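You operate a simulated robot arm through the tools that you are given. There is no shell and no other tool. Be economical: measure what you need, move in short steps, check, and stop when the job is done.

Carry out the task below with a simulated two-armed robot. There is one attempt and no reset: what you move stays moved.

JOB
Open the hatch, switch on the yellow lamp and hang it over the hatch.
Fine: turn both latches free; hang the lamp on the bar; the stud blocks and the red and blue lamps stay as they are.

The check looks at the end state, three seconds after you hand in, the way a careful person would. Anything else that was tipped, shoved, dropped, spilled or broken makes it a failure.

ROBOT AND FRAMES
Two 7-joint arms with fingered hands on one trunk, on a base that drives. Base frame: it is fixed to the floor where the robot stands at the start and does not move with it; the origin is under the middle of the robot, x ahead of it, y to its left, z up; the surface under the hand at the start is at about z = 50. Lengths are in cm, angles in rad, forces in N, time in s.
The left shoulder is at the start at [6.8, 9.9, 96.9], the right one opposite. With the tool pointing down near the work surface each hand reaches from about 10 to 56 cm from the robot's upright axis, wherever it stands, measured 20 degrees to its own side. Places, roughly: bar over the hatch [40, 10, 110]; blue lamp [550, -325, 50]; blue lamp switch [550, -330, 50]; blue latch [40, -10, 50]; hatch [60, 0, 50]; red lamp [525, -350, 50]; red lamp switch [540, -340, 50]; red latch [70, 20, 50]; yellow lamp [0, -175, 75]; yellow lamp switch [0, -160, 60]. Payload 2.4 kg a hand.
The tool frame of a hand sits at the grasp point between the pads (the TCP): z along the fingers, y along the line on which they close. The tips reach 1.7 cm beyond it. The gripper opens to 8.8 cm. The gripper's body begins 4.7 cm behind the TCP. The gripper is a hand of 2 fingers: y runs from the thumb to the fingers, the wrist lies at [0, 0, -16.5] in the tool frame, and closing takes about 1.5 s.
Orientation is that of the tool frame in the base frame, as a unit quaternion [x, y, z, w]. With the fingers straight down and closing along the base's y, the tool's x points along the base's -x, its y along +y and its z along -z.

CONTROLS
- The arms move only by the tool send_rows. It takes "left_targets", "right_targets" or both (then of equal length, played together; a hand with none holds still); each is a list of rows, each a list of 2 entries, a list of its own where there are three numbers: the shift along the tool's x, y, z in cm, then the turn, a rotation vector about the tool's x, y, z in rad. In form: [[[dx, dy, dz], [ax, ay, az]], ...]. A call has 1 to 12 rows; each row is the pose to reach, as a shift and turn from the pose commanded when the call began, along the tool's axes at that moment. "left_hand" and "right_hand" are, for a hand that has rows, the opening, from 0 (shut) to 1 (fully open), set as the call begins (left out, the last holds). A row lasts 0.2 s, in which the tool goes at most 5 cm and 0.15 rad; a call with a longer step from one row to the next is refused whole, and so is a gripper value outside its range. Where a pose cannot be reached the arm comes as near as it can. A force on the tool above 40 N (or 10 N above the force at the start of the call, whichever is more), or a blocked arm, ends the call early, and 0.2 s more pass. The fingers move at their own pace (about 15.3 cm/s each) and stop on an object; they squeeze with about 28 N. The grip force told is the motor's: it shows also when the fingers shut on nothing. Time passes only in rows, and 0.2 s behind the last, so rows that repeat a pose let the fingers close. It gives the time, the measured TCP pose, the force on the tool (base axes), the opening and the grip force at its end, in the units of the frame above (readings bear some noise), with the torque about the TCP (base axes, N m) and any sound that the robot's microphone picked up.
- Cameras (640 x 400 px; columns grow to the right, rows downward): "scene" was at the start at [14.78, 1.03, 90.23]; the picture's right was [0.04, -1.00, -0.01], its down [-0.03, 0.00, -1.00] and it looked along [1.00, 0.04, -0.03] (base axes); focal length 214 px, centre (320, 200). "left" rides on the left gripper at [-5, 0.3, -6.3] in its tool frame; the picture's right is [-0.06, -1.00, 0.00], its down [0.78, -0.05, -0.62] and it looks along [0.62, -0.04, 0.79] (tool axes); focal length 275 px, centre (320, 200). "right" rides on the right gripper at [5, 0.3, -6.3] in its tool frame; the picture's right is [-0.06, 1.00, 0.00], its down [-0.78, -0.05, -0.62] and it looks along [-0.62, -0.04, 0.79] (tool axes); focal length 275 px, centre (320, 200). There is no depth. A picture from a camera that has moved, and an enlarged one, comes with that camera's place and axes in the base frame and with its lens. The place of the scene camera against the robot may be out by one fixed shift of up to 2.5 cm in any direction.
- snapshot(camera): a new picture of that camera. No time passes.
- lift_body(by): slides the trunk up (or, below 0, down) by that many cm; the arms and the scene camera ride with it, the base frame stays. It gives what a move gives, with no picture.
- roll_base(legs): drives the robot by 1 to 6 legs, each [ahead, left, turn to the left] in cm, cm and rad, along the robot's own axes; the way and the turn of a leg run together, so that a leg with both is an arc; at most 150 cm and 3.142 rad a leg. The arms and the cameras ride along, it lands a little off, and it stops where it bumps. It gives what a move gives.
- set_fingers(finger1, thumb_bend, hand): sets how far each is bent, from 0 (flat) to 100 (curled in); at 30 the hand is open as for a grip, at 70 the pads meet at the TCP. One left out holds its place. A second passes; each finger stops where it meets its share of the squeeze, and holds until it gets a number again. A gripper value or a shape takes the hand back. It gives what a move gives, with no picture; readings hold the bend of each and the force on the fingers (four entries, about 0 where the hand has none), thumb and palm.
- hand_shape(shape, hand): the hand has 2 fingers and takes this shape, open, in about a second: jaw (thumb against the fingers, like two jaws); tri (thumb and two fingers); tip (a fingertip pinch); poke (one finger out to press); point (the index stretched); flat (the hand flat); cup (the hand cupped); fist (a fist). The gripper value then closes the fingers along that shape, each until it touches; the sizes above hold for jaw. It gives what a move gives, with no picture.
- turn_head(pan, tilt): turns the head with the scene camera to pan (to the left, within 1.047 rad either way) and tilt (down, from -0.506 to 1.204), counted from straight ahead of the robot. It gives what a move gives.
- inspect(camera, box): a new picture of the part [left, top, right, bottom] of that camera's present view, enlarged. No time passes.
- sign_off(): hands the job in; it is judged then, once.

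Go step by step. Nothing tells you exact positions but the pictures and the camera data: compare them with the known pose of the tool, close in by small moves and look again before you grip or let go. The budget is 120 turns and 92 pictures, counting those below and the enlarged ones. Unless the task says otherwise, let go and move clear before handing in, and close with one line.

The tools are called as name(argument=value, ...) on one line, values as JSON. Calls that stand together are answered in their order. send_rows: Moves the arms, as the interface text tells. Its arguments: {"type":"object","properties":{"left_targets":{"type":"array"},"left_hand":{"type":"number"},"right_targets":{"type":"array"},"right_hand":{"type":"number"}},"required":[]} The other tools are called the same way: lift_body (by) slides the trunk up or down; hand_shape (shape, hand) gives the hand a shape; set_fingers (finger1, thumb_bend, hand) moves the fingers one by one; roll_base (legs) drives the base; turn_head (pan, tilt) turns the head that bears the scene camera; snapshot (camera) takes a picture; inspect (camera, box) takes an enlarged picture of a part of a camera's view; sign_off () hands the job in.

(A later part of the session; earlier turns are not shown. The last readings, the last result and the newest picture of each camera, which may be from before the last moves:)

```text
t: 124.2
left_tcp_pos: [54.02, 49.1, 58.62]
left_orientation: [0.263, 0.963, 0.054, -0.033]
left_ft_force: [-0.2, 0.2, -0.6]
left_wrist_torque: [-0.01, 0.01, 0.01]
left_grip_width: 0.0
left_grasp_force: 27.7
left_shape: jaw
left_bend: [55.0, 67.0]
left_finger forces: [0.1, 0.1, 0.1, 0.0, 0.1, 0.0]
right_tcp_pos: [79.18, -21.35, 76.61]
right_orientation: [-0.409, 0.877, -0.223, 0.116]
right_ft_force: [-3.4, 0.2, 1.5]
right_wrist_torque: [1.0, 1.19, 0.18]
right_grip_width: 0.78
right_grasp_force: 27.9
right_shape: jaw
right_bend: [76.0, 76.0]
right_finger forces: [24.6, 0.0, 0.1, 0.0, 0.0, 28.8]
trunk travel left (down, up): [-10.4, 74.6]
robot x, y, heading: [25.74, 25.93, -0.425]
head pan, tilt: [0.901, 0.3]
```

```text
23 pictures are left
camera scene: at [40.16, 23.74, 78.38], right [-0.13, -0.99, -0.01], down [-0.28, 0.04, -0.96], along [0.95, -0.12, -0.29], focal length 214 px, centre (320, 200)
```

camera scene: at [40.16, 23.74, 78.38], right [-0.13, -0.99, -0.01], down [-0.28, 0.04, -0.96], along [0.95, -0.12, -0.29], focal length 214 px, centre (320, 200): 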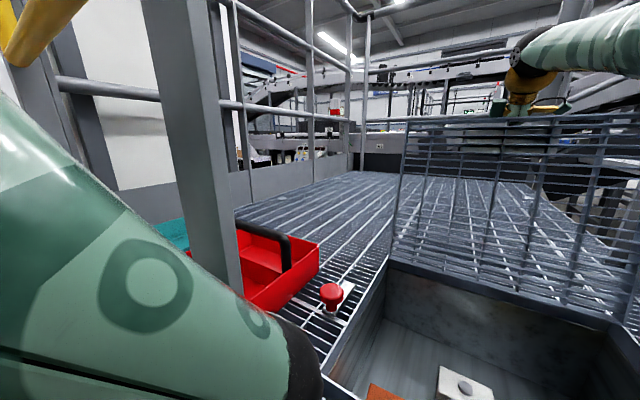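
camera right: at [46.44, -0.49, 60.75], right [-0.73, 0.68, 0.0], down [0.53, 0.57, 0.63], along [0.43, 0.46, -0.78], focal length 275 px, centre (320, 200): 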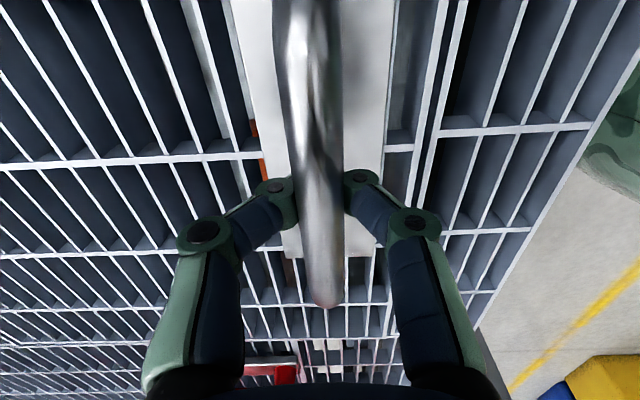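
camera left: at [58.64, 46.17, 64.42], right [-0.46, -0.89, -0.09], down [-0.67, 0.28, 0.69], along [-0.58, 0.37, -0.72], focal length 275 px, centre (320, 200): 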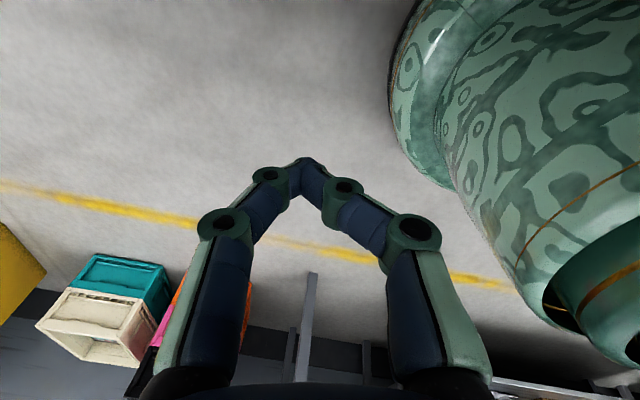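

The hatch is past vertical, at about 103°. I'll open the fingers just enough to free the bar and move straight up, watching whether the hatch stays.

send_rows(right_hand=0.4, right_targets=[[[0, 0, 0], [0, 0, 0]], [[0, 0, 0], [0, 0, 0]], [[0, 0, 0], [0, 0, 0]], [[0, -0.8, -1.5], [0, 0, 0]], [[0, -1.6, -3], [0, 0, 0]], [[0, -2.8, -5], [0, 0, 0]], [[0, -4, -7.2], [0, 0, 0]], [[0, -4, -7.2], [0, 0, 0]]])

snapshot(camera="scene")

snapshot(camera="right")

```text
t: 126.0
left_tcp_pos: [54.01, 49.2, 58.63]
left_orientation: [0.264, 0.963, 0.054, -0.033]
left_ft_force: [0.1, -1.2, 0.2]
left_wrist_torque: [0.0, -0.01, 0.0]
left_grip_width: 0.0
left_grasp_force: 28.0
left_shape: jaw
left_bend: [55.0, 67.0]
left_finger forces: [0.0, 0.0, 0.0, 0.0, 0.0, 0.0]
right_tcp_pos: [77.97, -20.88, 84.52]
right_orientation: [-0.41, 0.877, -0.223, 0.117]
right_ft_force: [0.4, -0.5, -0.3]
right_wrist_torque: [0.0, -0.01, -0.02]
right_grip_width: 3.48
right_grasp_force: 0.0
right_shape: jaw
right_bend: [73.0, 70.0]
right_finger forces: [0.1, 0.0, 0.0, 0.0, 0.1, 0.0]
right hand out of reach, approached as far as the arm can: row 6, 7, 8
trunk travel left (down, up): [-10.4, 74.6]
robot x, y, heading: [25.82, 25.8, -0.425]
head pan, tilt: [0.901, 0.3]
```

```text
22 pictures are left
camera scene: at [40.15, 23.74, 78.37], right [-0.12, -0.99, -0.01], down [-0.28, 0.04, -0.96], along [0.95, -0.12, -0.29], focal length 214 px, centre (320, 200)
```

scene: 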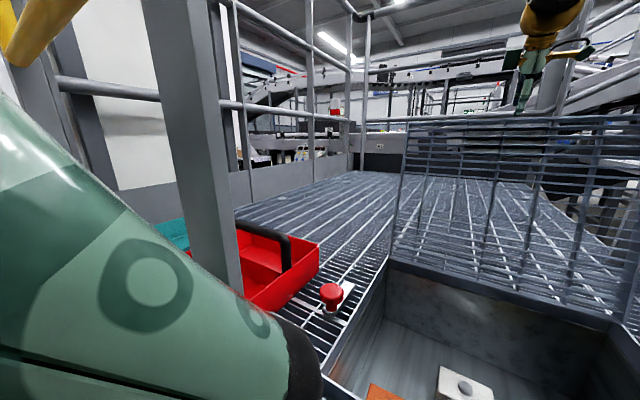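

```text
21 pictures are left
camera right: at [72.11, -22.66, 89.86], right [-0.63, 0.61, -0.48], down [0.29, 0.76, 0.58], along [0.72, 0.22, -0.65], focal length 275 px, centre (320, 200)
```

right: 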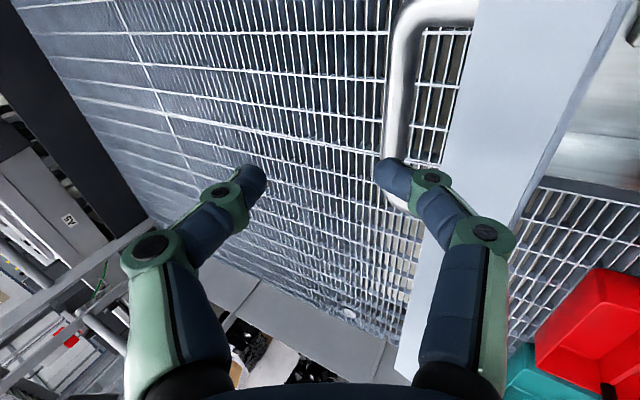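

The hatch stays open by itself at just past 100°. I'll tilt the right hand further up about its wrist so it clears the panel's top edge before retreating.

send_rows(right_targets=[[[0, -2.47, -0.19], [0.15, 0, 0]], [[0, -4.88, -0.74], [0.3, 0, 0]], [[0, -7.18, -1.64], [0.45, 0, 0]], [[0, -9.3, -2.88], [0.6, 0, 0]], [[0, -9.3, -2.88], [0.6, 0, 0]]])

turn_head(pan=-0.3, tilt=0.2)

snapshot(camera="scene")

```text
t: 127.2
left_tcp_pos: [54.02, 49.12, 58.61]
left_orientation: [0.264, 0.963, 0.053, -0.032]
left_ft_force: [-0.1, -0.5, -0.5]
left_wrist_torque: [-0.02, 0.01, 0.0]
left_grip_width: 0.0
left_grasp_force: 27.8
left_shape: jaw
left_bend: [55.0, 67.0]
left_finger forces: [0.1, 0.1, 0.0, 0.0, 0.0, 0.2]
right_tcp_pos: [83.15, -25.12, 91.5]
right_orientation: [-0.357, 0.772, -0.472, 0.233]
right_ft_force: [0.9, -0.5, -0.4]
right_wrist_torque: [-0.03, -0.02, 0.02]
right_grip_width: 3.48
right_grasp_force: 0.1
right_shape: jaw
right_bend: [73.0, 70.0]
right_finger forces: [0.0, 0.1, 0.1, 0.0, 0.0, 0.0]
trunk travel left (down, up): [-10.4, 74.6]
robot x, y, heading: [25.86, 25.63, -0.424]
head pan, tilt: [0.901, 0.3]
```

```text
t: 128.6
left_tcp_pos: [53.89, 49.14, 58.64]
left_orientation: [0.264, 0.963, 0.052, -0.032]
left_ft_force: [-0.2, 0.8, -0.3]
left_wrist_torque: [0.01, -0.02, -0.06]
left_grip_width: 0.0
left_grasp_force: 27.5
left_shape: jaw
left_bend: [55.0, 67.0]
left_finger forces: [0.0, 0.0, 0.1, 0.0, 0.1, 0.1]
right_tcp_pos: [83.18, -25.13, 91.49]
right_orientation: [-0.357, 0.773, -0.471, 0.233]
right_ft_force: [0.7, -0.1, 0.1]
right_wrist_torque: [-0.03, -0.02, 0.0]
right_grip_width: 3.48
right_grasp_force: 0.1
right_shape: jaw
right_bend: [73.0, 70.0]
right_finger forces: [0.0, 0.0, 0.1, 0.0, 0.0, 0.0]
trunk travel left (down, up): [-10.4, 74.6]
robot x, y, heading: [26.26, 25.99, -0.419]
head pan, tilt: [-0.3, 0.201]
```

```text
20 pictures are left
camera scene: at [37.91, 18.81, 79.23], right [-0.66, -0.75, -0.01], down [-0.14, 0.14, -0.98], along [0.74, -0.64, -0.2], focal length 214 px, centre (320, 200)
```

scene: 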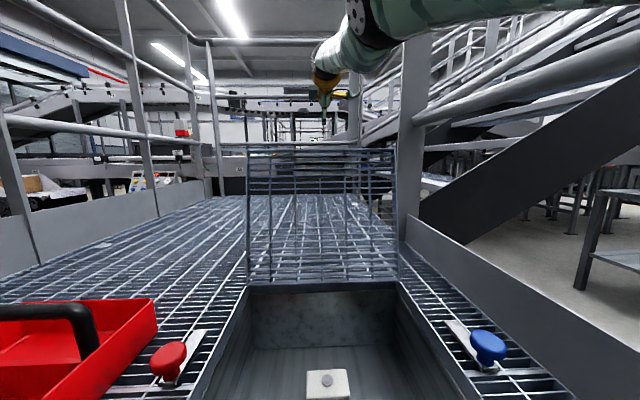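

The hatch stands open, leaning back past vertical, with the hand above and beyond it. I'll roll back 23 cm over its top edge and then lower the hand.

roll_base(legs=[[-23, 0, 0]])

send_rows(right_targets=[[[0, 1, 0.2], [-0.14, 0, 0]], [[0, 3, 0.5], [-0.28, 0, 0]], [[0, 6, 1], [-0.42, 0, 0]], [[0, 9, 1], [-0.56, 0, 0]], [[0, 12, 1], [-0.7, 0, 0]], [[0, 15, 1], [-0.84, 0, 0]], [[0, 17, 1], [-0.98, 0, 0]], [[0, 19, 1], [-1.1, 0, 0]], [[0, 19, 1], [-1.1, 0, 0]]])

snapshot(camera="scene")

```text
t: 129.2
left_tcp_pos: [53.99, 49.15, 58.31]
left_orientation: [0.266, 0.962, 0.047, -0.036]
left_ft_force: [0.1, -0.4, -0.4]
left_wrist_torque: [0.0, 0.01, -0.02]
left_grip_width: 0.0
left_grasp_force: 28.6
left_shape: jaw
left_bend: [55.0, 67.0]
left_finger forces: [0.0, 0.0, 0.1, 0.0, 0.1, 0.1]
right_tcp_pos: [83.28, -24.98, 91.41]
right_orientation: [-0.358, 0.772, -0.473, 0.229]
right_ft_force: [0.2, -0.3, -0.6]
right_wrist_torque: [-0.01, 0.02, -0.01]
right_grip_width: 3.47
right_grasp_force: 0.0
right_shape: jaw
right_bend: [73.0, 70.0]
right_finger forces: [0.0, 0.0, 0.0, 0.1, 0.0, 0.0]
trunk travel left (down, up): [-10.4, 74.6]
robot x, y, heading: [25.79, 25.9, -0.421]
head pan, tilt: [-0.3, 0.201]
stopped in leg 1: the robot was blocked; the commanded pose is now the measured one
```

```text
t: 130.4
left_tcp_pos: [53.91, 49.11, 58.14]
left_orientation: [0.268, 0.962, 0.045, -0.039]
left_ft_force: [0.2, 0.6, 0.2]
left_wrist_torque: [0.0, -0.01, -0.01]
left_grip_width: 0.0
left_grasp_force: 27.5
left_shape: jaw
left_bend: [55.0, 67.0]
left_finger forces: [0.0, 0.1, 0.0, 0.0, 0.1, 0.0]
right_tcp_pos: [77.82, -20.74, 80.92]
right_orientation: [-0.414, 0.884, -0.191, 0.1]
right_ft_force: [2.1, -1.3, 1.1]
right_wrist_torque: [0.05, 0.05, -0.03]
right_grip_width: 3.34
right_grasp_force: 0.1
right_shape: jaw
right_bend: [73.0, 70.0]
right_finger forces: [2.4, 0.0, 0.1, 0.1, 0.0, 0.1]
right hand out of reach, approached as far as the arm can: row 1, 2, 3, 4, 5, 6
trunk travel left (down, up): [-10.4, 74.6]
robot x, y, heading: [25.34, 25.87, -0.427]
head pan, tilt: [-0.3, 0.201]
stopped in row 6 (right hand): the force on the tool passed its limit at 61 N (the readings are from after the stop); the commanded pose is now the measured one
```

```text
19 pictures are left
camera scene: at [38.18, 19.06, 79.21], right [-0.66, -0.75, 0.0], down [-0.15, 0.13, -0.98], along [0.74, -0.65, -0.2], focal length 214 px, centre (320, 200)
```

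scene: 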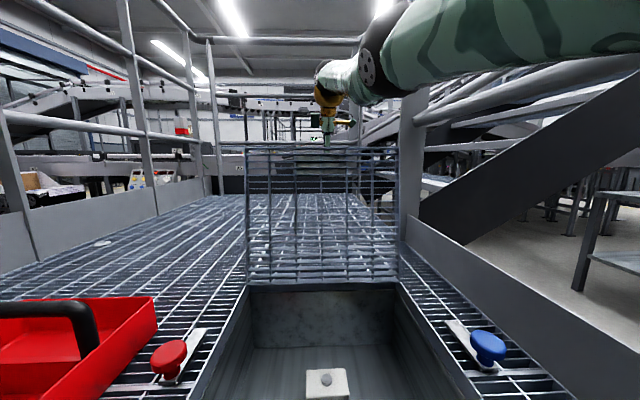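

The base was blocked by the left arm, so my lowering motion pressed on the panel's top edge; the hatch still looks in place. I'll tilt the right hand back up first.

send_rows(right_targets=[[[0, -1.5, -1.5], [0.1, 0, 0]], [[0, -3, -3], [0.2, 0, 0]], [[0, -5.5, -4], [0.35, 0, 0]], [[0, -7.5, -5], [0.5, 0, 0]], [[0, -9, -6], [0.64, 0, 0]], [[0, -9, -6], [0.64, 0, 0]]])

turn_head(pan=1.0, tilt=0.6)

snapshot(camera="scene")

```text
t: 131.8
left_tcp_pos: [53.99, 49.11, 58.14]
left_orientation: [0.267, 0.962, 0.046, -0.037]
left_ft_force: [1.2, -0.4, -0.1]
left_wrist_torque: [-0.02, -0.03, -0.01]
left_grip_width: 0.0
left_grasp_force: 28.4
left_shape: jaw
left_bend: [55.0, 67.0]
left_finger forces: [0.0, 0.0, 0.0, 0.0, 0.0, 0.1]
right_tcp_pos: [82.06, -24.58, 90.18]
right_orientation: [-0.361, 0.779, -0.46, 0.225]
right_ft_force: [0.6, -0.3, 0.0]
right_wrist_torque: [-0.03, 0.01, 0.0]
right_grip_width: 3.49
right_grasp_force: 0.1
right_shape: jaw
right_bend: [73.0, 70.0]
right_finger forces: [0.0, 0.0, 0.0, 0.0, 0.1, 0.0]
trunk travel left (down, up): [-10.4, 74.6]
robot x, y, heading: [25.73, 25.71, -0.419]
head pan, tilt: [-0.3, 0.201]
```

```text
t: 133.3
left_tcp_pos: [53.95, 49.1, 58.25]
left_orientation: [0.267, 0.962, 0.049, -0.038]
left_ft_force: [0.9, 0.0, 0.0]
left_wrist_torque: [0.01, -0.04, 0.01]
left_grip_width: 0.0
left_grasp_force: 27.8
left_shape: jaw
left_bend: [55.0, 67.0]
left_finger forces: [0.1, 0.0, 0.0, 0.0, 0.0, 0.0]
right_tcp_pos: [81.94, -24.64, 90.0]
right_orientation: [-0.361, 0.779, -0.46, 0.226]
right_ft_force: [-0.6, 0.4, -1.2]
right_wrist_torque: [-0.02, -0.01, 0.02]
right_grip_width: 3.5
right_grasp_force: 0.1
right_shape: jaw
right_bend: [73.0, 70.0]
right_finger forces: [0.1, 0.0, 0.1, 0.0, 0.0, 0.0]
trunk travel left (down, up): [-10.4, 74.6]
robot x, y, heading: [25.92, 25.81, -0.425]
head pan, tilt: [1.0, 0.6]
```

```text
18 pictures are left
camera scene: at [40.31, 24.02, 77.45], right [-0.12, -0.99, 0.0], down [-0.37, 0.05, -0.93], along [0.92, -0.11, -0.37], focal length 214 px, centre (320, 200)
```

scene: 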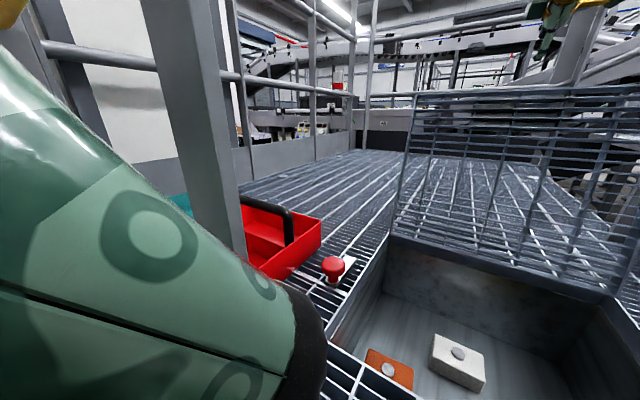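

The right hand is clear above the panel again. The left forearm seems pressed to the left post, so I'll try a small sideways roll to the right to release it.

roll_base(legs=[[0, -4, 0]])

```text
t: 134.0
left_tcp_pos: [53.92, 49.17, 58.26]
left_orientation: [0.266, 0.962, 0.05, -0.038]
left_ft_force: [-0.4, -0.2, -0.1]
left_wrist_torque: [-0.03, -0.01, -0.05]
left_grip_width: 0.02
left_grasp_force: 28.2
left_shape: jaw
left_bend: [55.0, 67.0]
left_finger forces: [0.1, 0.0, 0.1, 0.1, 0.0, 0.0]
right_tcp_pos: [82.01, -24.72, 90.13]
right_orientation: [-0.362, 0.779, -0.459, 0.226]
right_ft_force: [0.3, -0.3, 1.0]
right_wrist_torque: [0.0, -0.04, -0.03]
right_grip_width: 3.54
right_grasp_force: 0.1
right_shape: jaw
right_bend: [73.0, 70.0]
right_finger forces: [0.0, 0.0, 0.1, 0.0, 0.0, 0.0]
trunk travel left (down, up): [-10.4, 74.6]
robot x, y, heading: [25.56, 25.81, -0.426]
head pan, tilt: [1.0, 0.6]
stopped in leg 1: the robot was blocked; the commanded pose is now the measured one
```

Sideways is blocked too, so I'll undo the last left-hand move, which caused the jam, and turn the head back to centre.

turn_head(pan=-0.3, tilt=0.4)

send_rows(left_targets=[[[-2, 0.5, 0], [0, -0.1, 0]], [[-4, 1, 0], [0, -0.2, 0]], [[-6, 1.5, 0], [0, -0.24, 0]], [[-6, 1.5, 0], [0, -0.24, 0]]])

roll_base(legs=[[-5, 0, 0]])

```text
t: 135.4
left_tcp_pos: [54.02, 49.17, 58.19]
left_orientation: [0.267, 0.962, 0.048, -0.039]
left_ft_force: [0.0, -0.4, 0.7]
left_wrist_torque: [-0.01, 0.01, -0.01]
left_grip_width: 0.0
left_grasp_force: 28.5
left_shape: jaw
left_bend: [55.0, 67.0]
left_finger forces: [0.0, 0.1, 0.0, 0.0, 0.1, 0.0]
right_tcp_pos: [81.98, -24.7, 89.92]
right_orientation: [-0.362, 0.779, -0.459, 0.225]
right_ft_force: [0.0, -0.3, 0.4]
right_wrist_torque: [-0.03, 0.0, 0.02]
right_grip_width: 3.5
right_grasp_force: 0.1
right_shape: jaw
right_bend: [73.0, 70.0]
right_finger forces: [0.1, 0.0, 0.0, 0.0, 0.0, 0.0]
trunk travel left (down, up): [-10.4, 74.6]
robot x, y, heading: [25.82, 25.65, -0.429]
head pan, tilt: [-0.3, 0.4]
```

```text
t: 136.7
left_tcp_pos: [56.55, 48.16, 56.6]
left_orientation: [0.271, 0.962, 0.017, 0.03]
left_ft_force: [-0.7, -0.1, -0.9]
left_wrist_torque: [0.01, -0.02, 0.01]
left_grip_width: 0.0
left_grasp_force: 27.7
left_shape: jaw
left_bend: [55.0, 67.0]
left_finger forces: [0.0, 0.0, 0.0, 0.0, 0.0, 0.0]
right_tcp_pos: [81.61, -24.61, 90.53]
right_orientation: [-0.362, 0.779, -0.459, 0.227]
right_ft_force: [-0.6, 0.3, -0.7]
right_wrist_torque: [0.03, 0.01, -0.03]
right_grip_width: 3.53
right_grasp_force: 0.2
right_shape: jaw
right_bend: [73.0, 70.0]
right_finger forces: [0.0, 0.1, 0.1, 0.0, 0.0, 0.0]
trunk travel left (down, up): [-10.4, 74.6]
robot x, y, heading: [25.79, 25.55, -0.424]
head pan, tilt: [-0.3, 0.4]
stopped in row 4 (left hand): the arm was blocked; the commanded pose is now the measured one
```

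```text
t: 137.6
left_tcp_pos: [52.74, 50.2, 56.36]
left_orientation: [0.271, 0.962, 0.018, 0.03]
left_ft_force: [0.0, -1.0, -0.4]
left_wrist_torque: [-0.02, 0.0, 0.05]
left_grip_width: 0.0
left_grasp_force: 28.4
left_shape: jaw
left_bend: [55.0, 67.0]
left_finger forces: [0.0, 0.0, 0.0, 0.1, 0.0, 0.0]
right_tcp_pos: [77.7, -22.35, 89.91]
right_orientation: [-0.363, 0.78, -0.458, 0.223]
right_ft_force: [-0.7, -0.6, -0.1]
right_wrist_torque: [0.03, -0.01, -0.01]
right_grip_width: 3.51
right_grasp_force: 0.1
right_shape: jaw
right_bend: [73.0, 70.0]
right_finger forces: [0.0, 0.1, 0.1, 0.0, 0.1, 0.0]
trunk travel left (down, up): [-10.4, 74.6]
robot x, y, heading: [21.11, 27.94, -0.421]
head pan, tilt: [-0.3, 0.4]
```

It's free again. I'll continue backing 17 cm so the right hand passes over the panel and ends up on the robot's side of it.

roll_base(legs=[[-17, 0, 0]])

snapshot(camera="scene")

```text
t: 139.0
left_tcp_pos: [37.41, 57.25, 56.26]
left_orientation: [0.272, 0.961, 0.018, 0.031]
left_ft_force: [0.2, 0.0, 0.3]
left_wrist_torque: [-0.01, 0.01, 0.01]
left_grip_width: 0.03
left_grasp_force: 27.7
left_shape: jaw
left_bend: [55.0, 67.0]
left_finger forces: [0.0, 0.0, 0.1, 0.0, 0.0, 0.0]
right_tcp_pos: [62.26, -15.49, 89.9]
right_orientation: [-0.363, 0.779, -0.459, 0.224]
right_ft_force: [0.1, 0.0, 1.0]
right_wrist_torque: [-0.03, 0.0, 0.01]
right_grip_width: 3.5
right_grasp_force: 0.0
right_shape: jaw
right_bend: [73.0, 70.0]
right_finger forces: [0.0, 0.0, 0.1, 0.1, 0.0, 0.0]
trunk travel left (down, up): [-10.4, 74.6]
robot x, y, heading: [6.08, 34.92, -0.424]
head pan, tilt: [-0.3, 0.4]
```

```text
17 pictures are left
camera scene: at [18.31, 28.06, 77.31], right [-0.66, -0.75, 0.0], down [-0.29, 0.26, -0.92], along [0.69, -0.61, -0.39], focal length 214 px, centre (320, 200)
```

scene: 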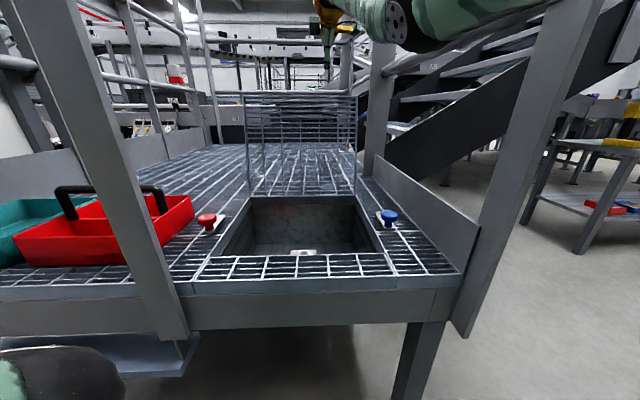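

The hatch stands open on its own and the latches are clear. I'll back fully out and then return the right hand to a compact vertical pose.

roll_base(legs=[[-42, 0, 0]])

send_rows(right_hand=1, right_targets=[[[0, 2.5, -1.2], [-0.122, 0, 0]], [[0, 5, -2.4], [-0.244, 0, 0]], [[0, 7.5, -3.7], [-0.366, 0, 0]], [[0, 10, -4.9], [-0.488, 0, 0]], [[0, 12.5, -6.1], [-0.61, 0, 0]], [[0, 15, -7.3], [-0.732, 0, 0]], [[0, 17.5, -8.5], [-0.854, 0, 0]], [[0, 20, -9.8], [-0.976, 0, 0]], [[0, 22.4, -11], [-1.09, 0, 0]], [[0, 22.4, -11], [-1.09, 0, 0]]])

```text
t: 141.6
left_tcp_pos: [-0.61, 74.4, 56.22]
left_orientation: [0.272, 0.962, 0.018, 0.031]
left_ft_force: [0.4, 0.2, -0.1]
left_wrist_torque: [-0.02, 0.01, -0.01]
left_grip_width: 0.02
left_grasp_force: 27.9
left_shape: jaw
left_bend: [55.0, 67.0]
left_finger forces: [0.1, 0.0, 0.1, 0.0, 0.2, 0.0]
right_tcp_pos: [24.17, 1.46, 89.91]
right_orientation: [-0.362, 0.78, -0.459, 0.223]
right_ft_force: [0.2, -1.0, -0.7]
right_wrist_torque: [0.01, 0.02, 0.0]
right_grip_width: 3.5
right_grasp_force: 0.0
right_shape: jaw
right_bend: [73.0, 70.0]
right_finger forces: [0.1, 0.1, 0.0, 0.0, 0.0, 0.1]
trunk travel left (down, up): [-10.4, 74.6]
robot x, y, heading: [-32.33, 52.49, -0.424]
head pan, tilt: [-0.3, 0.4]
```

```text
t: 143.8
left_tcp_pos: [-0.54, 74.36, 56.19]
left_orientation: [0.273, 0.961, 0.018, 0.03]
left_ft_force: [-0.3, -0.7, -0.5]
left_wrist_torque: [0.0, -0.03, 0.01]
left_grip_width: 0.0
left_grasp_force: 27.7
left_shape: jaw
left_bend: [55.0, 67.0]
left_finger forces: [0.0, 0.1, 0.1, 0.0, 0.0, 0.1]
right_tcp_pos: [8.63, 14.71, 75.41]
right_orientation: [-0.426, 0.905, 0.013, 0.003]
right_ft_force: [0.2, 0.3, 1.1]
right_wrist_torque: [-0.02, 0.0, 0.0]
right_grip_width: 8.79
right_grasp_force: 0.1
right_shape: jaw
right_bend: [30.0, 30.0]
right_finger forces: [0.0, 0.0, 0.0, 0.0, 0.0, 0.0]
trunk travel left (down, up): [-10.4, 74.6]
robot x, y, heading: [-32.17, 51.81, -0.424]
head pan, tilt: [-0.3, 0.4]
```

Next I'll turn to face the yellow lamp's table and drive part of the way towards it.

roll_base(legs=[[0, 0, -1.146], [110, 20, 0]])

turn_head(pan=0.0, tilt=0.2)

snapshot(camera="scene")

```text
t: 152.4
left_tcp_pos: [22.23, -77.81, 56.33]
left_orientation: [0.746, 0.665, -0.002, 0.035]
left_ft_force: [0.7, -0.4, -0.2]
left_wrist_torque: [0.01, -0.01, -0.02]
left_grip_width: 0.02
left_grasp_force: 28.0
left_shape: jaw
left_bend: [55.0, 67.0]
left_finger forces: [0.1, 0.0, 0.0, 0.1, 0.0, 0.0]
right_tcp_pos: [-27.73, -111.28, 75.57]
right_orientation: [0.126, 0.992, 0.009, 0.009]
right_ft_force: [0.4, 0.3, -1.2]
right_wrist_torque: [-0.01, -0.02, 0.02]
right_grip_width: 8.77
right_grasp_force: 0.0
right_shape: jaw
right_bend: [30.0, 30.0]
right_finger forces: [0.0, 0.0, 0.0, 0.0, 0.0, 0.1]
trunk travel left (down, up): [-10.4, 74.6]
robot x, y, heading: [-11.35, -58.17, -1.557]
head pan, tilt: [-0.3, 0.4]
```

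```text
t: 153.2
left_tcp_pos: [22.35, -77.62, 56.34]
left_orientation: [0.746, 0.665, -0.001, 0.034]
left_ft_force: [-0.4, 0.1, -0.8]
left_wrist_torque: [-0.01, 0.03, 0.0]
left_grip_width: 0.0
left_grasp_force: 27.8
left_shape: jaw
left_bend: [55.0, 67.0]
left_finger forces: [0.1, 0.0, 0.0, 0.1, 0.1, 0.0]
right_tcp_pos: [-27.82, -111.28, 75.44]
right_orientation: [0.127, 0.992, 0.008, 0.01]
right_ft_force: [0.4, -0.3, -0.2]
right_wrist_torque: [0.01, 0.02, -0.02]
right_grip_width: 8.78
right_grasp_force: 0.1
right_shape: jaw
right_bend: [30.0, 30.0]
right_finger forces: [0.0, 0.1, 0.0, 0.0, 0.0, 0.0]
trunk travel left (down, up): [-10.4, 74.6]
robot x, y, heading: [-11.09, -58.79, -1.556]
head pan, tilt: [0.0, 0.201]
```

```text
16 pictures are left
camera scene: at [-9.41, -70.85, 79.16], right [-1.0, -0.01, 0.0], down [0.0, 0.2, -0.98], along [0.01, -0.98, -0.2], focal length 214 px, centre (320, 200)
```

scene: 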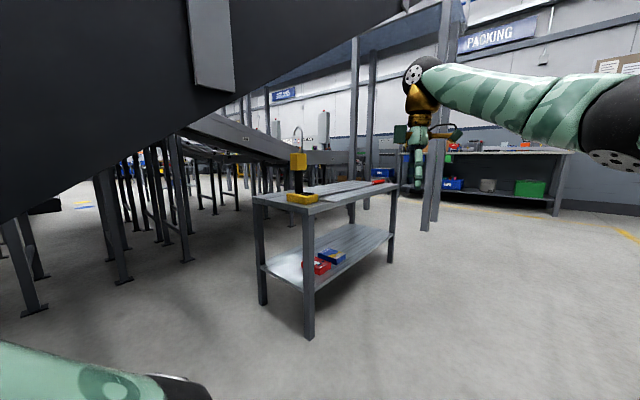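

The yellow lamp stands on the near end of the table at about (1,-177), with a hook on top. I'll zoom in to find the switch.

inspect(camera="scene", box=[260, 115, 350, 215])

```text
4.00 times, centred on (305, 165) of scene
camera zoom: at [-9.41, -70.85, 79.16], right [-1.0, -0.01, 0.0], down [0.0, 0.2, -0.98], along [0.01, -0.98, -0.2], focal length 858 px, centre (380, 340)
```

zoom: 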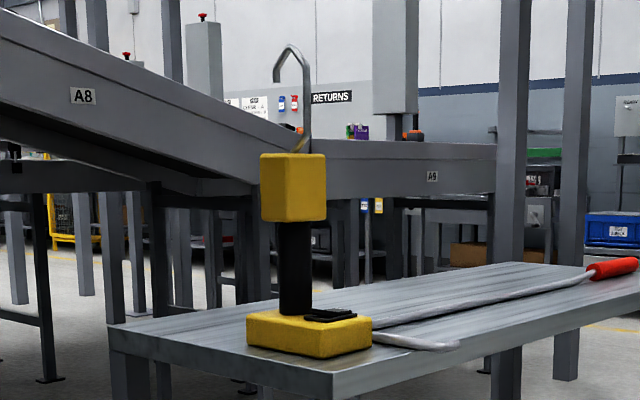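

The lamp has a yellow base with a black switch, a black stem, a yellow head and a hook, all aligned with the table. The table runs parallel to the platform, so facing heading -0.68 at both places should keep the hook's plane square to the bar. I'll move beside the table.

roll_base(legs=[[61, -39, 0], [0, 0, 0.876]])

turn_head(pan=-0.05, tilt=0.35)

snapshot(camera="scene")

```text
t: 159.4
left_tcp_pos: [-13.59, -106.13, 56.35]
left_orientation: [0.39, 0.92, 0.014, 0.033]
left_ft_force: [-0.5, -0.5, 1.0]
left_wrist_torque: [0.0, 0.06, 0.02]
left_grip_width: 0.01
left_grasp_force: 28.3
left_shape: jaw
left_bend: [55.0, 67.0]
left_finger forces: [0.1, 0.0, 0.0, 0.1, 0.1, 0.0]
right_tcp_pos: [-19.39, -166.03, 75.59]
right_orientation: [-0.31, 0.951, 0.012, 0.005]
right_ft_force: [-0.2, 0.5, 0.3]
right_wrist_torque: [0.01, -0.03, 0.02]
right_grip_width: 8.81
right_grasp_force: 0.0
right_shape: jaw
right_bend: [30.0, 30.0]
right_finger forces: [0.1, 0.0, 0.0, 0.0, 0.1, 0.0]
trunk travel left (down, up): [-10.4, 74.6]
robot x, y, heading: [-50.11, -119.99, -0.67]
head pan, tilt: [0.0, 0.201]
```

```text
t: 160.1
left_tcp_pos: [-13.6, -106.14, 56.3]
left_orientation: [0.389, 0.92, 0.014, 0.032]
left_ft_force: [-0.1, 0.5, -0.1]
left_wrist_torque: [0.0, -0.03, 0.01]
left_grip_width: 0.0
left_grasp_force: 28.5
left_shape: jaw
left_bend: [55.0, 67.0]
left_finger forces: [0.0, 0.1, 0.0, 0.0, 0.1, 0.0]
right_tcp_pos: [-19.5, -166.16, 75.39]
right_orientation: [-0.31, 0.951, 0.012, 0.005]
right_ft_force: [-0.3, -0.5, 0.6]
right_wrist_torque: [-0.02, 0.01, -0.01]
right_grip_width: 8.82
right_grasp_force: 0.1
right_shape: jaw
right_bend: [30.0, 30.0]
right_finger forces: [0.0, 0.0, 0.0, 0.1, 0.1, 0.1]
trunk travel left (down, up): [-10.4, 74.6]
robot x, y, heading: [-49.9, -120.08, -0.676]
head pan, tilt: [-0.051, 0.351]
```

```text
14 pictures are left
camera scene: at [-37.78, -127.62, 77.77], right [-0.66, -0.75, 0.0], down [-0.26, 0.23, -0.94], along [0.7, -0.62, -0.34], focal length 214 px, centre (320, 200)
```

scene: 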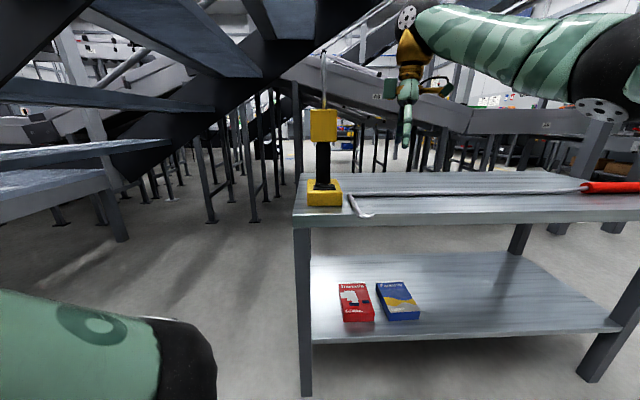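

From here the hook shows edge-on, so its plane does run along the approach direction, with the tip on the far side. I'll use the right wrist camera to get the lamp's position more exactly.

snapshot(camera="right")

```text
13 pictures are left
camera right: at [-23.71, -169.01, 81.76], right [-0.54, 0.84, 0.02], down [0.66, 0.41, 0.63], along [0.52, 0.35, -0.78], focal length 275 px, centre (320, 200)
```

right: 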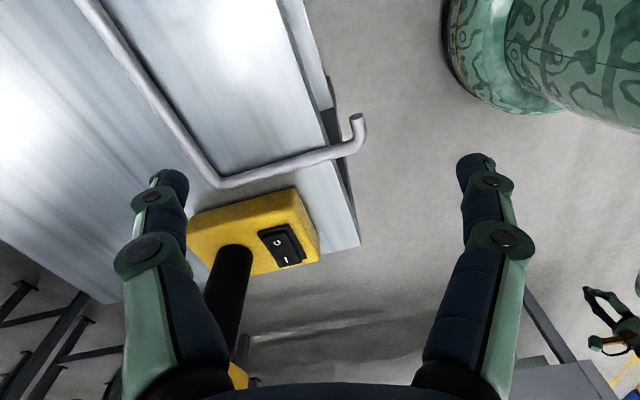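

Now I have it clearly: stem at (1.4,-163.7) and rocker switch near (-1.8,-159.6), with the "I" half on the +e1 side at about (-1,-158.7). I'll roll 12 cm closer and turn the right hand back to its normal yaw with the fingers closed.

roll_base(legs=[[12, 0, 0]])

send_rows(right_hand=0, right_targets=[[[0, 0, -1], [0, 0, 0.149]], [[0, 0, -2], [0, 0, 0.298]], [[0, 0, -3], [0, 0, 0.447]], [[0, 0, -4], [0, 0, 0.596]], [[0, 0, -5], [0, 0, 0.745]], [[0, 0, -6], [0, 0, 0.894]], [[0, 0, -6], [0, 0, 1.043]], [[0, 0, -6], [0, 0, 1.192]], [[0, 0, -6], [0, 0, 1.34]], [[0, 0, -6], [0, 0, 1.34]]])

```text
t: 161.4
left_tcp_pos: [-4.06, -113.59, 56.2]
left_orientation: [0.39, 0.92, 0.014, 0.033]
left_ft_force: [0.9, 0.1, -1.1]
left_wrist_torque: [0.0, -0.02, 0.01]
left_grip_width: 0.0
left_grasp_force: 28.2
left_shape: jaw
left_bend: [55.0, 67.0]
left_finger forces: [0.0, 0.1, 0.0, 0.0, 0.0, 0.0]
right_tcp_pos: [-9.93, -173.72, 75.44]
right_orientation: [-0.31, 0.951, 0.011, 0.004]
right_ft_force: [-0.3, -0.1, 0.5]
right_wrist_torque: [-0.03, -0.01, 0.01]
right_grip_width: 8.78
right_grasp_force: 0.1
right_shape: jaw
right_bend: [30.0, 30.0]
right_finger forces: [0.0, 0.0, 0.0, 0.1, 0.0, 0.1]
trunk travel left (down, up): [-10.4, 74.6]
robot x, y, heading: [-40.63, -127.4, -0.675]
head pan, tilt: [-0.051, 0.351]
```

```text
t: 163.6
left_tcp_pos: [-4.06, -113.52, 56.24]
left_orientation: [0.391, 0.92, 0.015, 0.032]
left_ft_force: [0.0, -0.4, -0.8]
left_wrist_torque: [-0.01, -0.02, 0.03]
left_grip_width: 0.0
left_grasp_force: 27.9
left_shape: jaw
left_bend: [55.0, 67.0]
left_finger forces: [0.0, 0.0, 0.0, 0.0, 0.0, 0.0]
right_tcp_pos: [-10.11, -173.76, 81.46]
right_orientation: [0.349, 0.937, 0.012, -0.004]
right_ft_force: [-0.7, -0.2, -1.0]
right_wrist_torque: [-0.03, 0.02, -0.03]
right_grip_width: 0.0
right_grasp_force: 28.1
right_shape: jaw
right_bend: [54.0, 67.0]
right_finger forces: [0.0, 0.0, 0.0, 0.0, 0.0, 0.0]
trunk travel left (down, up): [-10.4, 74.6]
robot x, y, heading: [-40.2, -127.43, -0.673]
head pan, tilt: [-0.051, 0.351]
```

Tool yaw is now aligned with the approach direction. I'll bring the closed fingers around in front of the lamp, tilted 45° so the hand stays clear of the lamp head, to just above the "I" half.

send_rows(right_targets=[[[4, 0, 0], [0, 0, 0]], [[8, 2, 0], [0, -0.14, 0]], [[9, 6.5, 0], [0, -0.28, 0]], [[9, 11, 1], [0, -0.42, 0]], [[9, 15, 3], [0, -0.56, 0]], [[8.5, 17.5, 6], [0, -0.7, 0]], [[7, 17.5, 9.5], [0, -0.8, 0]], [[5.5, 17.5, 12], [0, -0.8, 0]], [[4.2, 17.5, 14.3], [0, -0.8, 0]], [[4.2, 17.5, 14.3], [0, -0.8, 0]]])

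snapshot(camera="right")

```text
t: 165.8
left_tcp_pos: [-4.22, -113.61, 56.31]
left_orientation: [0.39, 0.92, 0.013, 0.032]
left_ft_force: [0.6, 0.5, 0.6]
left_wrist_torque: [-0.01, -0.05, 0.01]
left_grip_width: 0.0
left_grasp_force: 28.0
left_shape: jaw
left_bend: [55.0, 67.0]
left_finger forces: [0.1, 0.0, 0.1, 0.0, 0.0, 0.0]
right_tcp_pos: [-1.54, -157.43, 67.57]
right_orientation: [0.325, 0.865, -0.125, 0.362]
right_ft_force: [0.6, -0.1, -0.7]
right_wrist_torque: [-0.02, 0.0, 0.0]
right_grip_width: 0.02
right_grasp_force: 28.3
right_shape: jaw
right_bend: [54.0, 67.0]
right_finger forces: [0.0, 0.0, 0.1, 0.0, 0.1, 0.1]
trunk travel left (down, up): [-10.4, 74.6]
robot x, y, heading: [-40.63, -127.62, -0.675]
head pan, tilt: [-0.051, 0.351]
```

```text
12 pictures are left
camera right: at [-7.64, -152.02, 68.52], right [0.68, 0.73, 0.06], down [0.04, -0.13, 0.99], along [0.73, -0.67, -0.12], focal length 275 px, centre (320, 200)
```

right: 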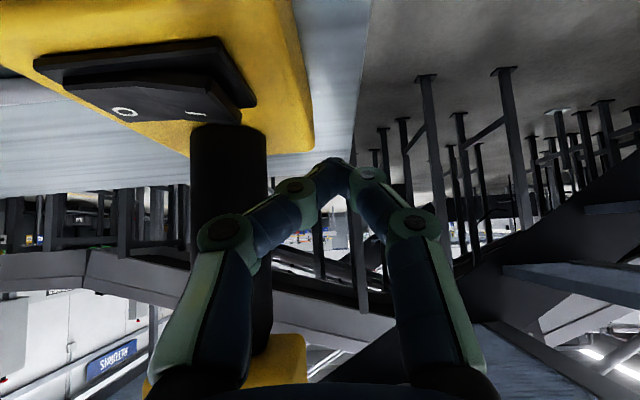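

The fingers sit about 4 cm too far towards +e1, and the switch is higher than I thought: "I" is at about (-4.1,-160.2,64.6). I'll shift over it and press down gently.

send_rows(right_targets=[[[0.2, -1.8, -1], [0, 0, 0]], [[0.35, -3.5, -1.5], [0, 0, 0]], [[1.2, -3.5, -0.7], [0, 0, 0]], [[1.78, -3.5, -0.1], [0, 0, 0]], [[2.07, -3.5, 0.17], [0, 0, 0]], [[2.35, -3.5, 0.44], [0, 0, 0]], [[2.64, -3.5, 0.72], [0, 0, 0]], [[2.93, -3.5, 1], [0, 0, 0]], [[2.93, -3.5, 1], [0, 0, 0]]])

snapshot(camera="right")

```text
t: 167.5
left_tcp_pos: [-4.28, -113.57, 56.22]
left_orientation: [0.39, 0.92, 0.014, 0.032]
left_ft_force: [0.5, 0.1, 0.3]
left_wrist_torque: [0.0, 0.0, 0.04]
left_grip_width: 0.0
left_grasp_force: 27.9
left_shape: jaw
left_bend: [55.0, 67.0]
left_finger forces: [0.1, 0.1, 0.1, 0.0, 0.0, 0.1]
right_tcp_pos: [-4.86, -159.26, 65.64]
right_orientation: [0.325, 0.86, -0.125, 0.372]
right_ft_force: [-0.6, 1.2, 17.9]
right_wrist_torque: [-0.03, -0.21, 0.01]
right_grip_width: 0.01
right_grasp_force: 28.6
right_shape: jaw
right_bend: [65.0, 73.0]
right_finger forces: [0.0, 0.1, 0.1, 0.0, 0.1, 0.0]
trunk travel left (down, up): [-10.4, 74.6]
robot x, y, heading: [-41.03, -127.56, -0.671]
head pan, tilt: [-0.051, 0.351]
heard: click
stopped in row 8 (right hand): the force on the tool passed its limit at 44 N (the readings are from after the stop); the commanded pose is now the measured one
```

```text
11 pictures are left
camera right: at [-10.81, -153.89, 66.45], right [0.68, 0.73, 0.07], down [0.02, -0.12, 0.99], along [0.73, -0.68, -0.1], focal length 275 px, centre (320, 200)
```

right: 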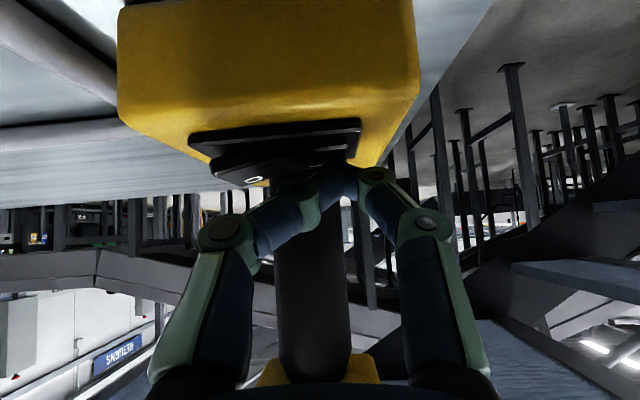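

A click was heard and the "I" side is down, so the lamp should be on. I'll lift off, open the hand and level it a little to get ready to grip the stem.

send_rows(right_targets=[[[-0.3, 0, -2.3], [0, 0, 0]], [[-0.56, 0, -4.46], [0, -0.14, 0]], [[-0.56, 0, -4.46], [0, -0.27, 0]]])

send_rows(right_hand=1, right_targets=[[[0, 0, 0], [0, 0, 0]], [[0, 0, 0], [0, 0, 0]], [[0, 0, 0], [0, 0, 0]], [[0, 0, 0], [0, 0, 0]]])

snapshot(camera="right")

```text
t: 168.3
left_tcp_pos: [-4.14, -113.65, 56.28]
left_orientation: [0.39, 0.92, 0.014, 0.033]
left_ft_force: [-0.1, -0.2, 0.0]
left_wrist_torque: [0.04, -0.03, -0.01]
left_grip_width: 0.01
left_grasp_force: 27.7
left_shape: jaw
left_bend: [55.0, 67.0]
left_finger forces: [0.0, 0.0, 0.0, 0.0, 0.1, 0.0]
right_tcp_pos: [-7.16, -157.58, 68.87]
right_orientation: [0.306, 0.803, -0.168, 0.483]
right_ft_force: [-0.2, 0.4, -0.6]
right_wrist_torque: [-0.02, -0.02, 0.02]
right_grip_width: 0.0
right_grasp_force: 27.8
right_shape: jaw
right_bend: [64.0, 73.0]
right_finger forces: [0.0, 0.1, 0.0, 0.1, 0.1, 0.1]
trunk travel left (down, up): [-10.4, 74.6]
robot x, y, heading: [-40.42, -127.97, -0.671]
head pan, tilt: [-0.051, 0.351]
```

```text
t: 169.3
left_tcp_pos: [-4.16, -113.54, 56.26]
left_orientation: [0.389, 0.92, 0.014, 0.033]
left_ft_force: [0.7, 0.5, 0.0]
left_wrist_torque: [0.01, 0.0, -0.03]
left_grip_width: 0.0
left_grasp_force: 28.1
left_shape: jaw
left_bend: [55.0, 67.0]
left_finger forces: [0.1, 0.0, 0.0, 0.1, 0.0, 0.1]
right_tcp_pos: [-7.1, -157.62, 69.06]
right_orientation: [0.305, 0.804, -0.167, 0.482]
right_ft_force: [0.4, -0.6, -0.9]
right_wrist_torque: [-0.02, 0.02, 0.03]
right_grip_width: 8.83
right_grasp_force: 0.0
right_shape: jaw
right_bend: [30.0, 30.0]
right_finger forces: [0.1, 0.1, 0.1, 0.0, 0.0, 0.1]
trunk travel left (down, up): [-10.4, 74.6]
robot x, y, heading: [-40.51, -127.46, -0.671]
head pan, tilt: [-0.051, 0.351]
```

```text
10 pictures are left
camera right: at [-12.93, -152.16, 67.59], right [0.67, 0.74, 0.08], down [-0.17, 0.05, 0.98], along [0.72, -0.68, 0.16], focal length 275 px, centre (320, 200)
```

right: 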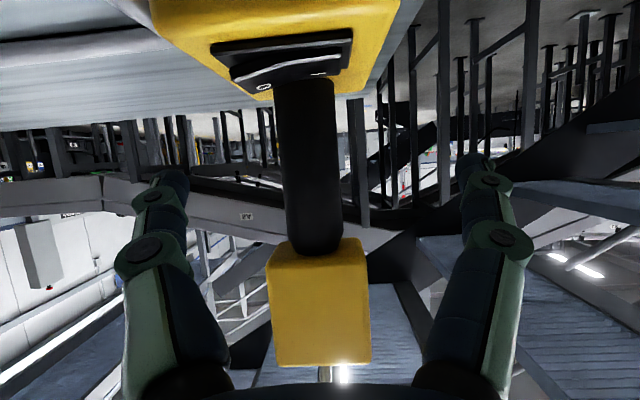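

I have a very clear view: the stem is at (-0.6,-164.6), free from z=63 to 73.5. I'll move in along it and close.

send_rows(right_targets=[[[-0.9, -1.03, 2.2], [0, 0, 0]], [[-1.8, -1.03, 4.4], [0, 0, 0]], [[-2.7, -1.03, 6.6], [0, 0, 0]], [[-3.6, -1.03, 8.8], [0, 0, 0]], [[-3.6, -1.03, 8.8], [0, 0, 0]]])

send_rows(right_hand=0, right_targets=[[[0, 0, 0], [0, 0, 0]], [[0, 0, 0], [0, 0, 0]], [[0, 0, 0], [0, 0, 0]], [[0, 0, 0], [0, 0, 0]], [[0, 0, 0], [0, 0, 0]], [[0, 0, 0], [0, 0, 0]], [[0, 0, 0], [0, 0, 0]]])

```text
t: 170.5
left_tcp_pos: [-4.21, -113.68, 56.31]
left_orientation: [0.391, 0.92, 0.014, 0.032]
left_ft_force: [-0.8, -0.3, -0.5]
left_wrist_torque: [0.01, 0.02, -0.01]
left_grip_width: 0.0
left_grasp_force: 28.4
left_shape: jaw
left_bend: [55.0, 67.0]
left_finger forces: [0.0, 0.1, 0.0, 0.1, 0.0, 0.0]
right_tcp_pos: [-0.48, -164.53, 67.81]
right_orientation: [0.306, 0.804, -0.167, 0.481]
right_ft_force: [-0.1, 0.7, -0.1]
right_wrist_torque: [0.02, 0.0, -0.02]
right_grip_width: 8.8
right_grasp_force: 0.0
right_shape: jaw
right_bend: [30.0, 30.0]
right_finger forces: [0.1, 0.0, 0.0, 0.0, 0.0, 0.0]
trunk travel left (down, up): [-10.4, 74.6]
robot x, y, heading: [-40.49, -127.44, -0.67]
head pan, tilt: [-0.051, 0.351]
```

```text
t: 172.1
left_tcp_pos: [-4.19, -113.54, 56.22]
left_orientation: [0.39, 0.92, 0.013, 0.032]
left_ft_force: [0.1, 0.1, 0.2]
left_wrist_torque: [-0.01, 0.03, -0.06]
left_grip_width: 0.01
left_grasp_force: 28.4
left_shape: jaw
left_bend: [55.0, 67.0]
left_finger forces: [0.1, 0.0, 0.0, 0.0, 0.0, 0.0]
right_tcp_pos: [-0.57, -164.62, 67.71]
right_orientation: [0.306, 0.804, -0.168, 0.482]
right_ft_force: [-0.6, -0.7, -0.1]
right_wrist_torque: [-0.03, -0.04, 0.04]
right_grip_width: 1.01
right_grasp_force: 27.9
right_shape: jaw
right_bend: [77.0, 80.0]
right_finger forces: [13.0, 0.0, 0.0, 0.0, 11.7, 0.0]
trunk travel left (down, up): [-10.4, 74.6]
robot x, y, heading: [-40.42, -127.57, -0.676]
head pan, tilt: [-0.051, 0.351]
```

Both fingers report contact around the stem. I'll lift a few centimetres and check the hold.

send_rows(right_targets=[[[-0.9, 0, -0.5], [0, 0, 0]], [[-1.8, 0, -1], [0, 0, 0]], [[-3.5, 0.1, -1.9], [0, 0, 0]], [[-5.3, 0.1, -2.9], [0, 0, 0]], [[-5.3, 0.1, -2.9], [0, 0, 0]]])

snapshot(camera="scene")

```text
t: 173.3
left_tcp_pos: [-4.16, -113.63, 56.23]
left_orientation: [0.39, 0.92, 0.014, 0.033]
left_ft_force: [0.3, 0.0, -0.2]
left_wrist_torque: [0.01, -0.03, 0.02]
left_grip_width: 0.02
left_grasp_force: 28.1
left_shape: jaw
left_bend: [55.0, 67.0]
left_finger forces: [0.0, 0.0, 0.0, 0.1, 0.1, 0.1]
right_tcp_pos: [-0.45, -164.48, 73.9]
right_orientation: [0.305, 0.804, -0.167, 0.482]
right_ft_force: [-0.5, -1.2, -5.0]
right_wrist_torque: [-0.06, -0.06, 0.01]
right_grip_width: 0.91
right_grasp_force: 28.1
right_shape: jaw
right_bend: [77.0, 78.0]
right_finger forces: [8.3, 0.0, 0.1, 0.1, 8.7, 0.5]
trunk travel left (down, up): [-10.4, 74.6]
robot x, y, heading: [-40.45, -127.6, -0.679]
head pan, tilt: [-0.051, 0.351]
```

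```text
9 pictures are left
camera scene: at [-28.35, -135.16, 77.76], right [-0.66, -0.75, 0.0], down [-0.26, 0.23, -0.94], along [0.7, -0.62, -0.34], focal length 214 px, centre (320, 200)
```

scene: 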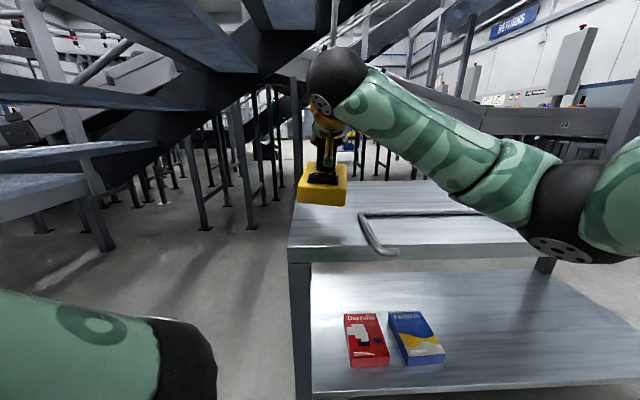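

The lamp is firmly held, upright, and weighs only about 5 N. I'll back away from the table, turn and drive towards the platform, with the lamp kept clear of everything.

roll_base(legs=[[-32, 0, 0], [0, 0, 1.95], [110, 0, 0]])

snapshot(camera="scene")

```text
t: 185.5
left_tcp_pos: [-64.81, 27.18, 56.25]
left_orientation: [-0.561, 0.827, 0.035, 0.006]
left_ft_force: [0.4, -0.3, -0.4]
left_wrist_torque: [-0.03, -0.01, -0.01]
left_grip_width: 0.0
left_grasp_force: 27.9
left_shape: jaw
left_bend: [55.0, 67.0]
left_finger forces: [0.2, 0.0, 0.1, 0.1, 0.0, 0.0]
right_tcp_pos: [-19.79, 51.4, 73.8]
right_orientation: [-0.51, 0.693, 0.314, 0.402]
right_ft_force: [0.2, -0.1, -4.5]
right_wrist_torque: [0.07, -0.06, -0.01]
right_grip_width: 0.9
right_grasp_force: 28.1
right_shape: jaw
right_bend: [77.0, 77.0]
right_finger forces: [6.9, 0.0, 0.1, 0.0, 6.4, 0.6]
trunk travel left (down, up): [-10.4, 74.6]
robot x, y, heading: [-37.04, -0.43, 1.319]
head pan, tilt: [-0.051, 0.351]
```

```text
8 pictures are left
camera scene: at [-31.64, 13.82, 77.76], right [0.95, -0.3, 0.0], down [-0.1, -0.33, -0.94], along [0.28, 0.9, -0.34], focal length 214 px, centre (320, 200)
```

scene: 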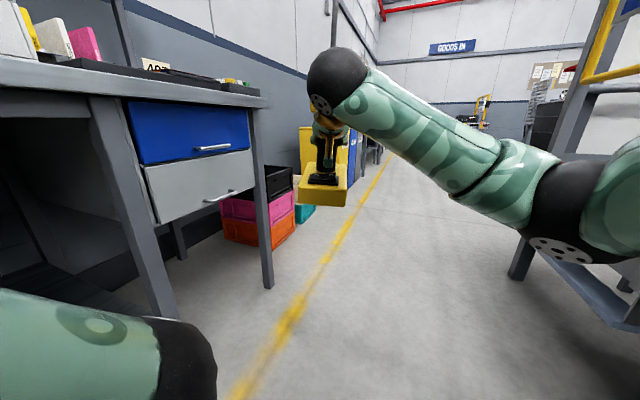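

There's a workbench on the left, so I'll turn here in open floor after a small sidestep, then slide left along the platform to stand facing the middle of the bar.

roll_base(legs=[[0, 10, 0], [0, 0, -2.0], [-12.5, 64.5, 0]])

lift_body(by=19)

snapshot(camera="scene")

```text
t: 194.7
left_tcp_pos: [20.45, 74.06, 56.2]
left_orientation: [0.392, 0.919, 0.014, 0.033]
left_ft_force: [-0.5, 0.5, 0.5]
left_wrist_torque: [-0.01, 0.02, 0.03]
left_grip_width: 0.04
left_grasp_force: 28.1
left_shape: jaw
left_bend: [55.0, 67.0]
left_finger forces: [0.0, 0.0, 0.0, 0.0, 0.0, 0.1]
right_tcp_pos: [23.99, 23.14, 73.94]
right_orientation: [0.307, 0.803, -0.168, 0.481]
right_ft_force: [0.0, 0.5, -4.1]
right_wrist_torque: [-0.07, -0.04, -0.02]
right_grip_width: 0.85
right_grasp_force: 27.6
right_shape: jaw
right_bend: [77.0, 76.0]
right_finger forces: [5.1, 0.1, 0.0, 0.0, 4.5, 0.7]
trunk travel left (down, up): [-10.4, 74.6]
robot x, y, heading: [-15.97, 60.7, -0.677]
head pan, tilt: [-0.051, 0.351]
```

```text
t: 196.8
left_tcp_pos: [20.49, 74.01, 75.28]
left_orientation: [0.392, 0.919, 0.014, 0.033]
left_ft_force: [0.9, 0.7, -0.1]
left_wrist_torque: [-0.02, -0.02, 0.01]
left_grip_width: 0.0
left_grasp_force: 28.0
left_shape: jaw
left_bend: [55.0, 67.0]
left_finger forces: [0.0, 0.0, 0.0, 0.0, 0.0, 0.1]
right_tcp_pos: [23.91, 23.19, 92.9]
right_orientation: [0.307, 0.804, -0.167, 0.481]
right_ft_force: [-0.5, 0.0, -3.9]
right_wrist_torque: [-0.08, -0.04, -0.02]
right_grip_width: 0.87
right_grasp_force: 28.5
right_shape: jaw
right_bend: [77.0, 76.0]
right_finger forces: [4.9, 0.0, 0.0, 0.1, 4.3, 0.8]
trunk travel left (down, up): [-29.4, 55.6]
robot x, y, heading: [-16.17, 60.37, -0.679]
head pan, tilt: [-0.051, 0.351]
```

```text
7 pictures are left
camera scene: at [-4.54, 53.23, 96.57], right [-0.67, -0.75, 0.0], down [-0.26, 0.23, -0.94], along [0.7, -0.63, -0.34], focal length 214 px, centre (320, 200)
```

scene: 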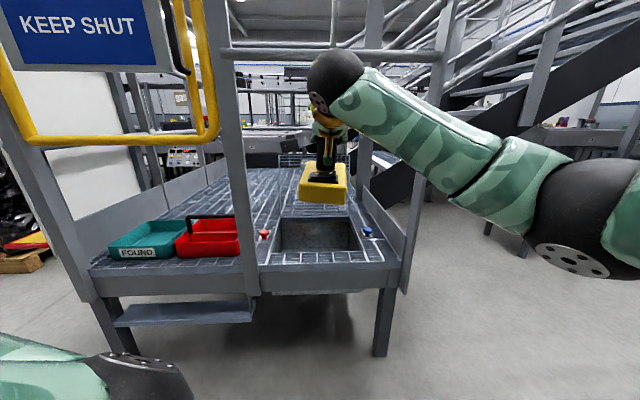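

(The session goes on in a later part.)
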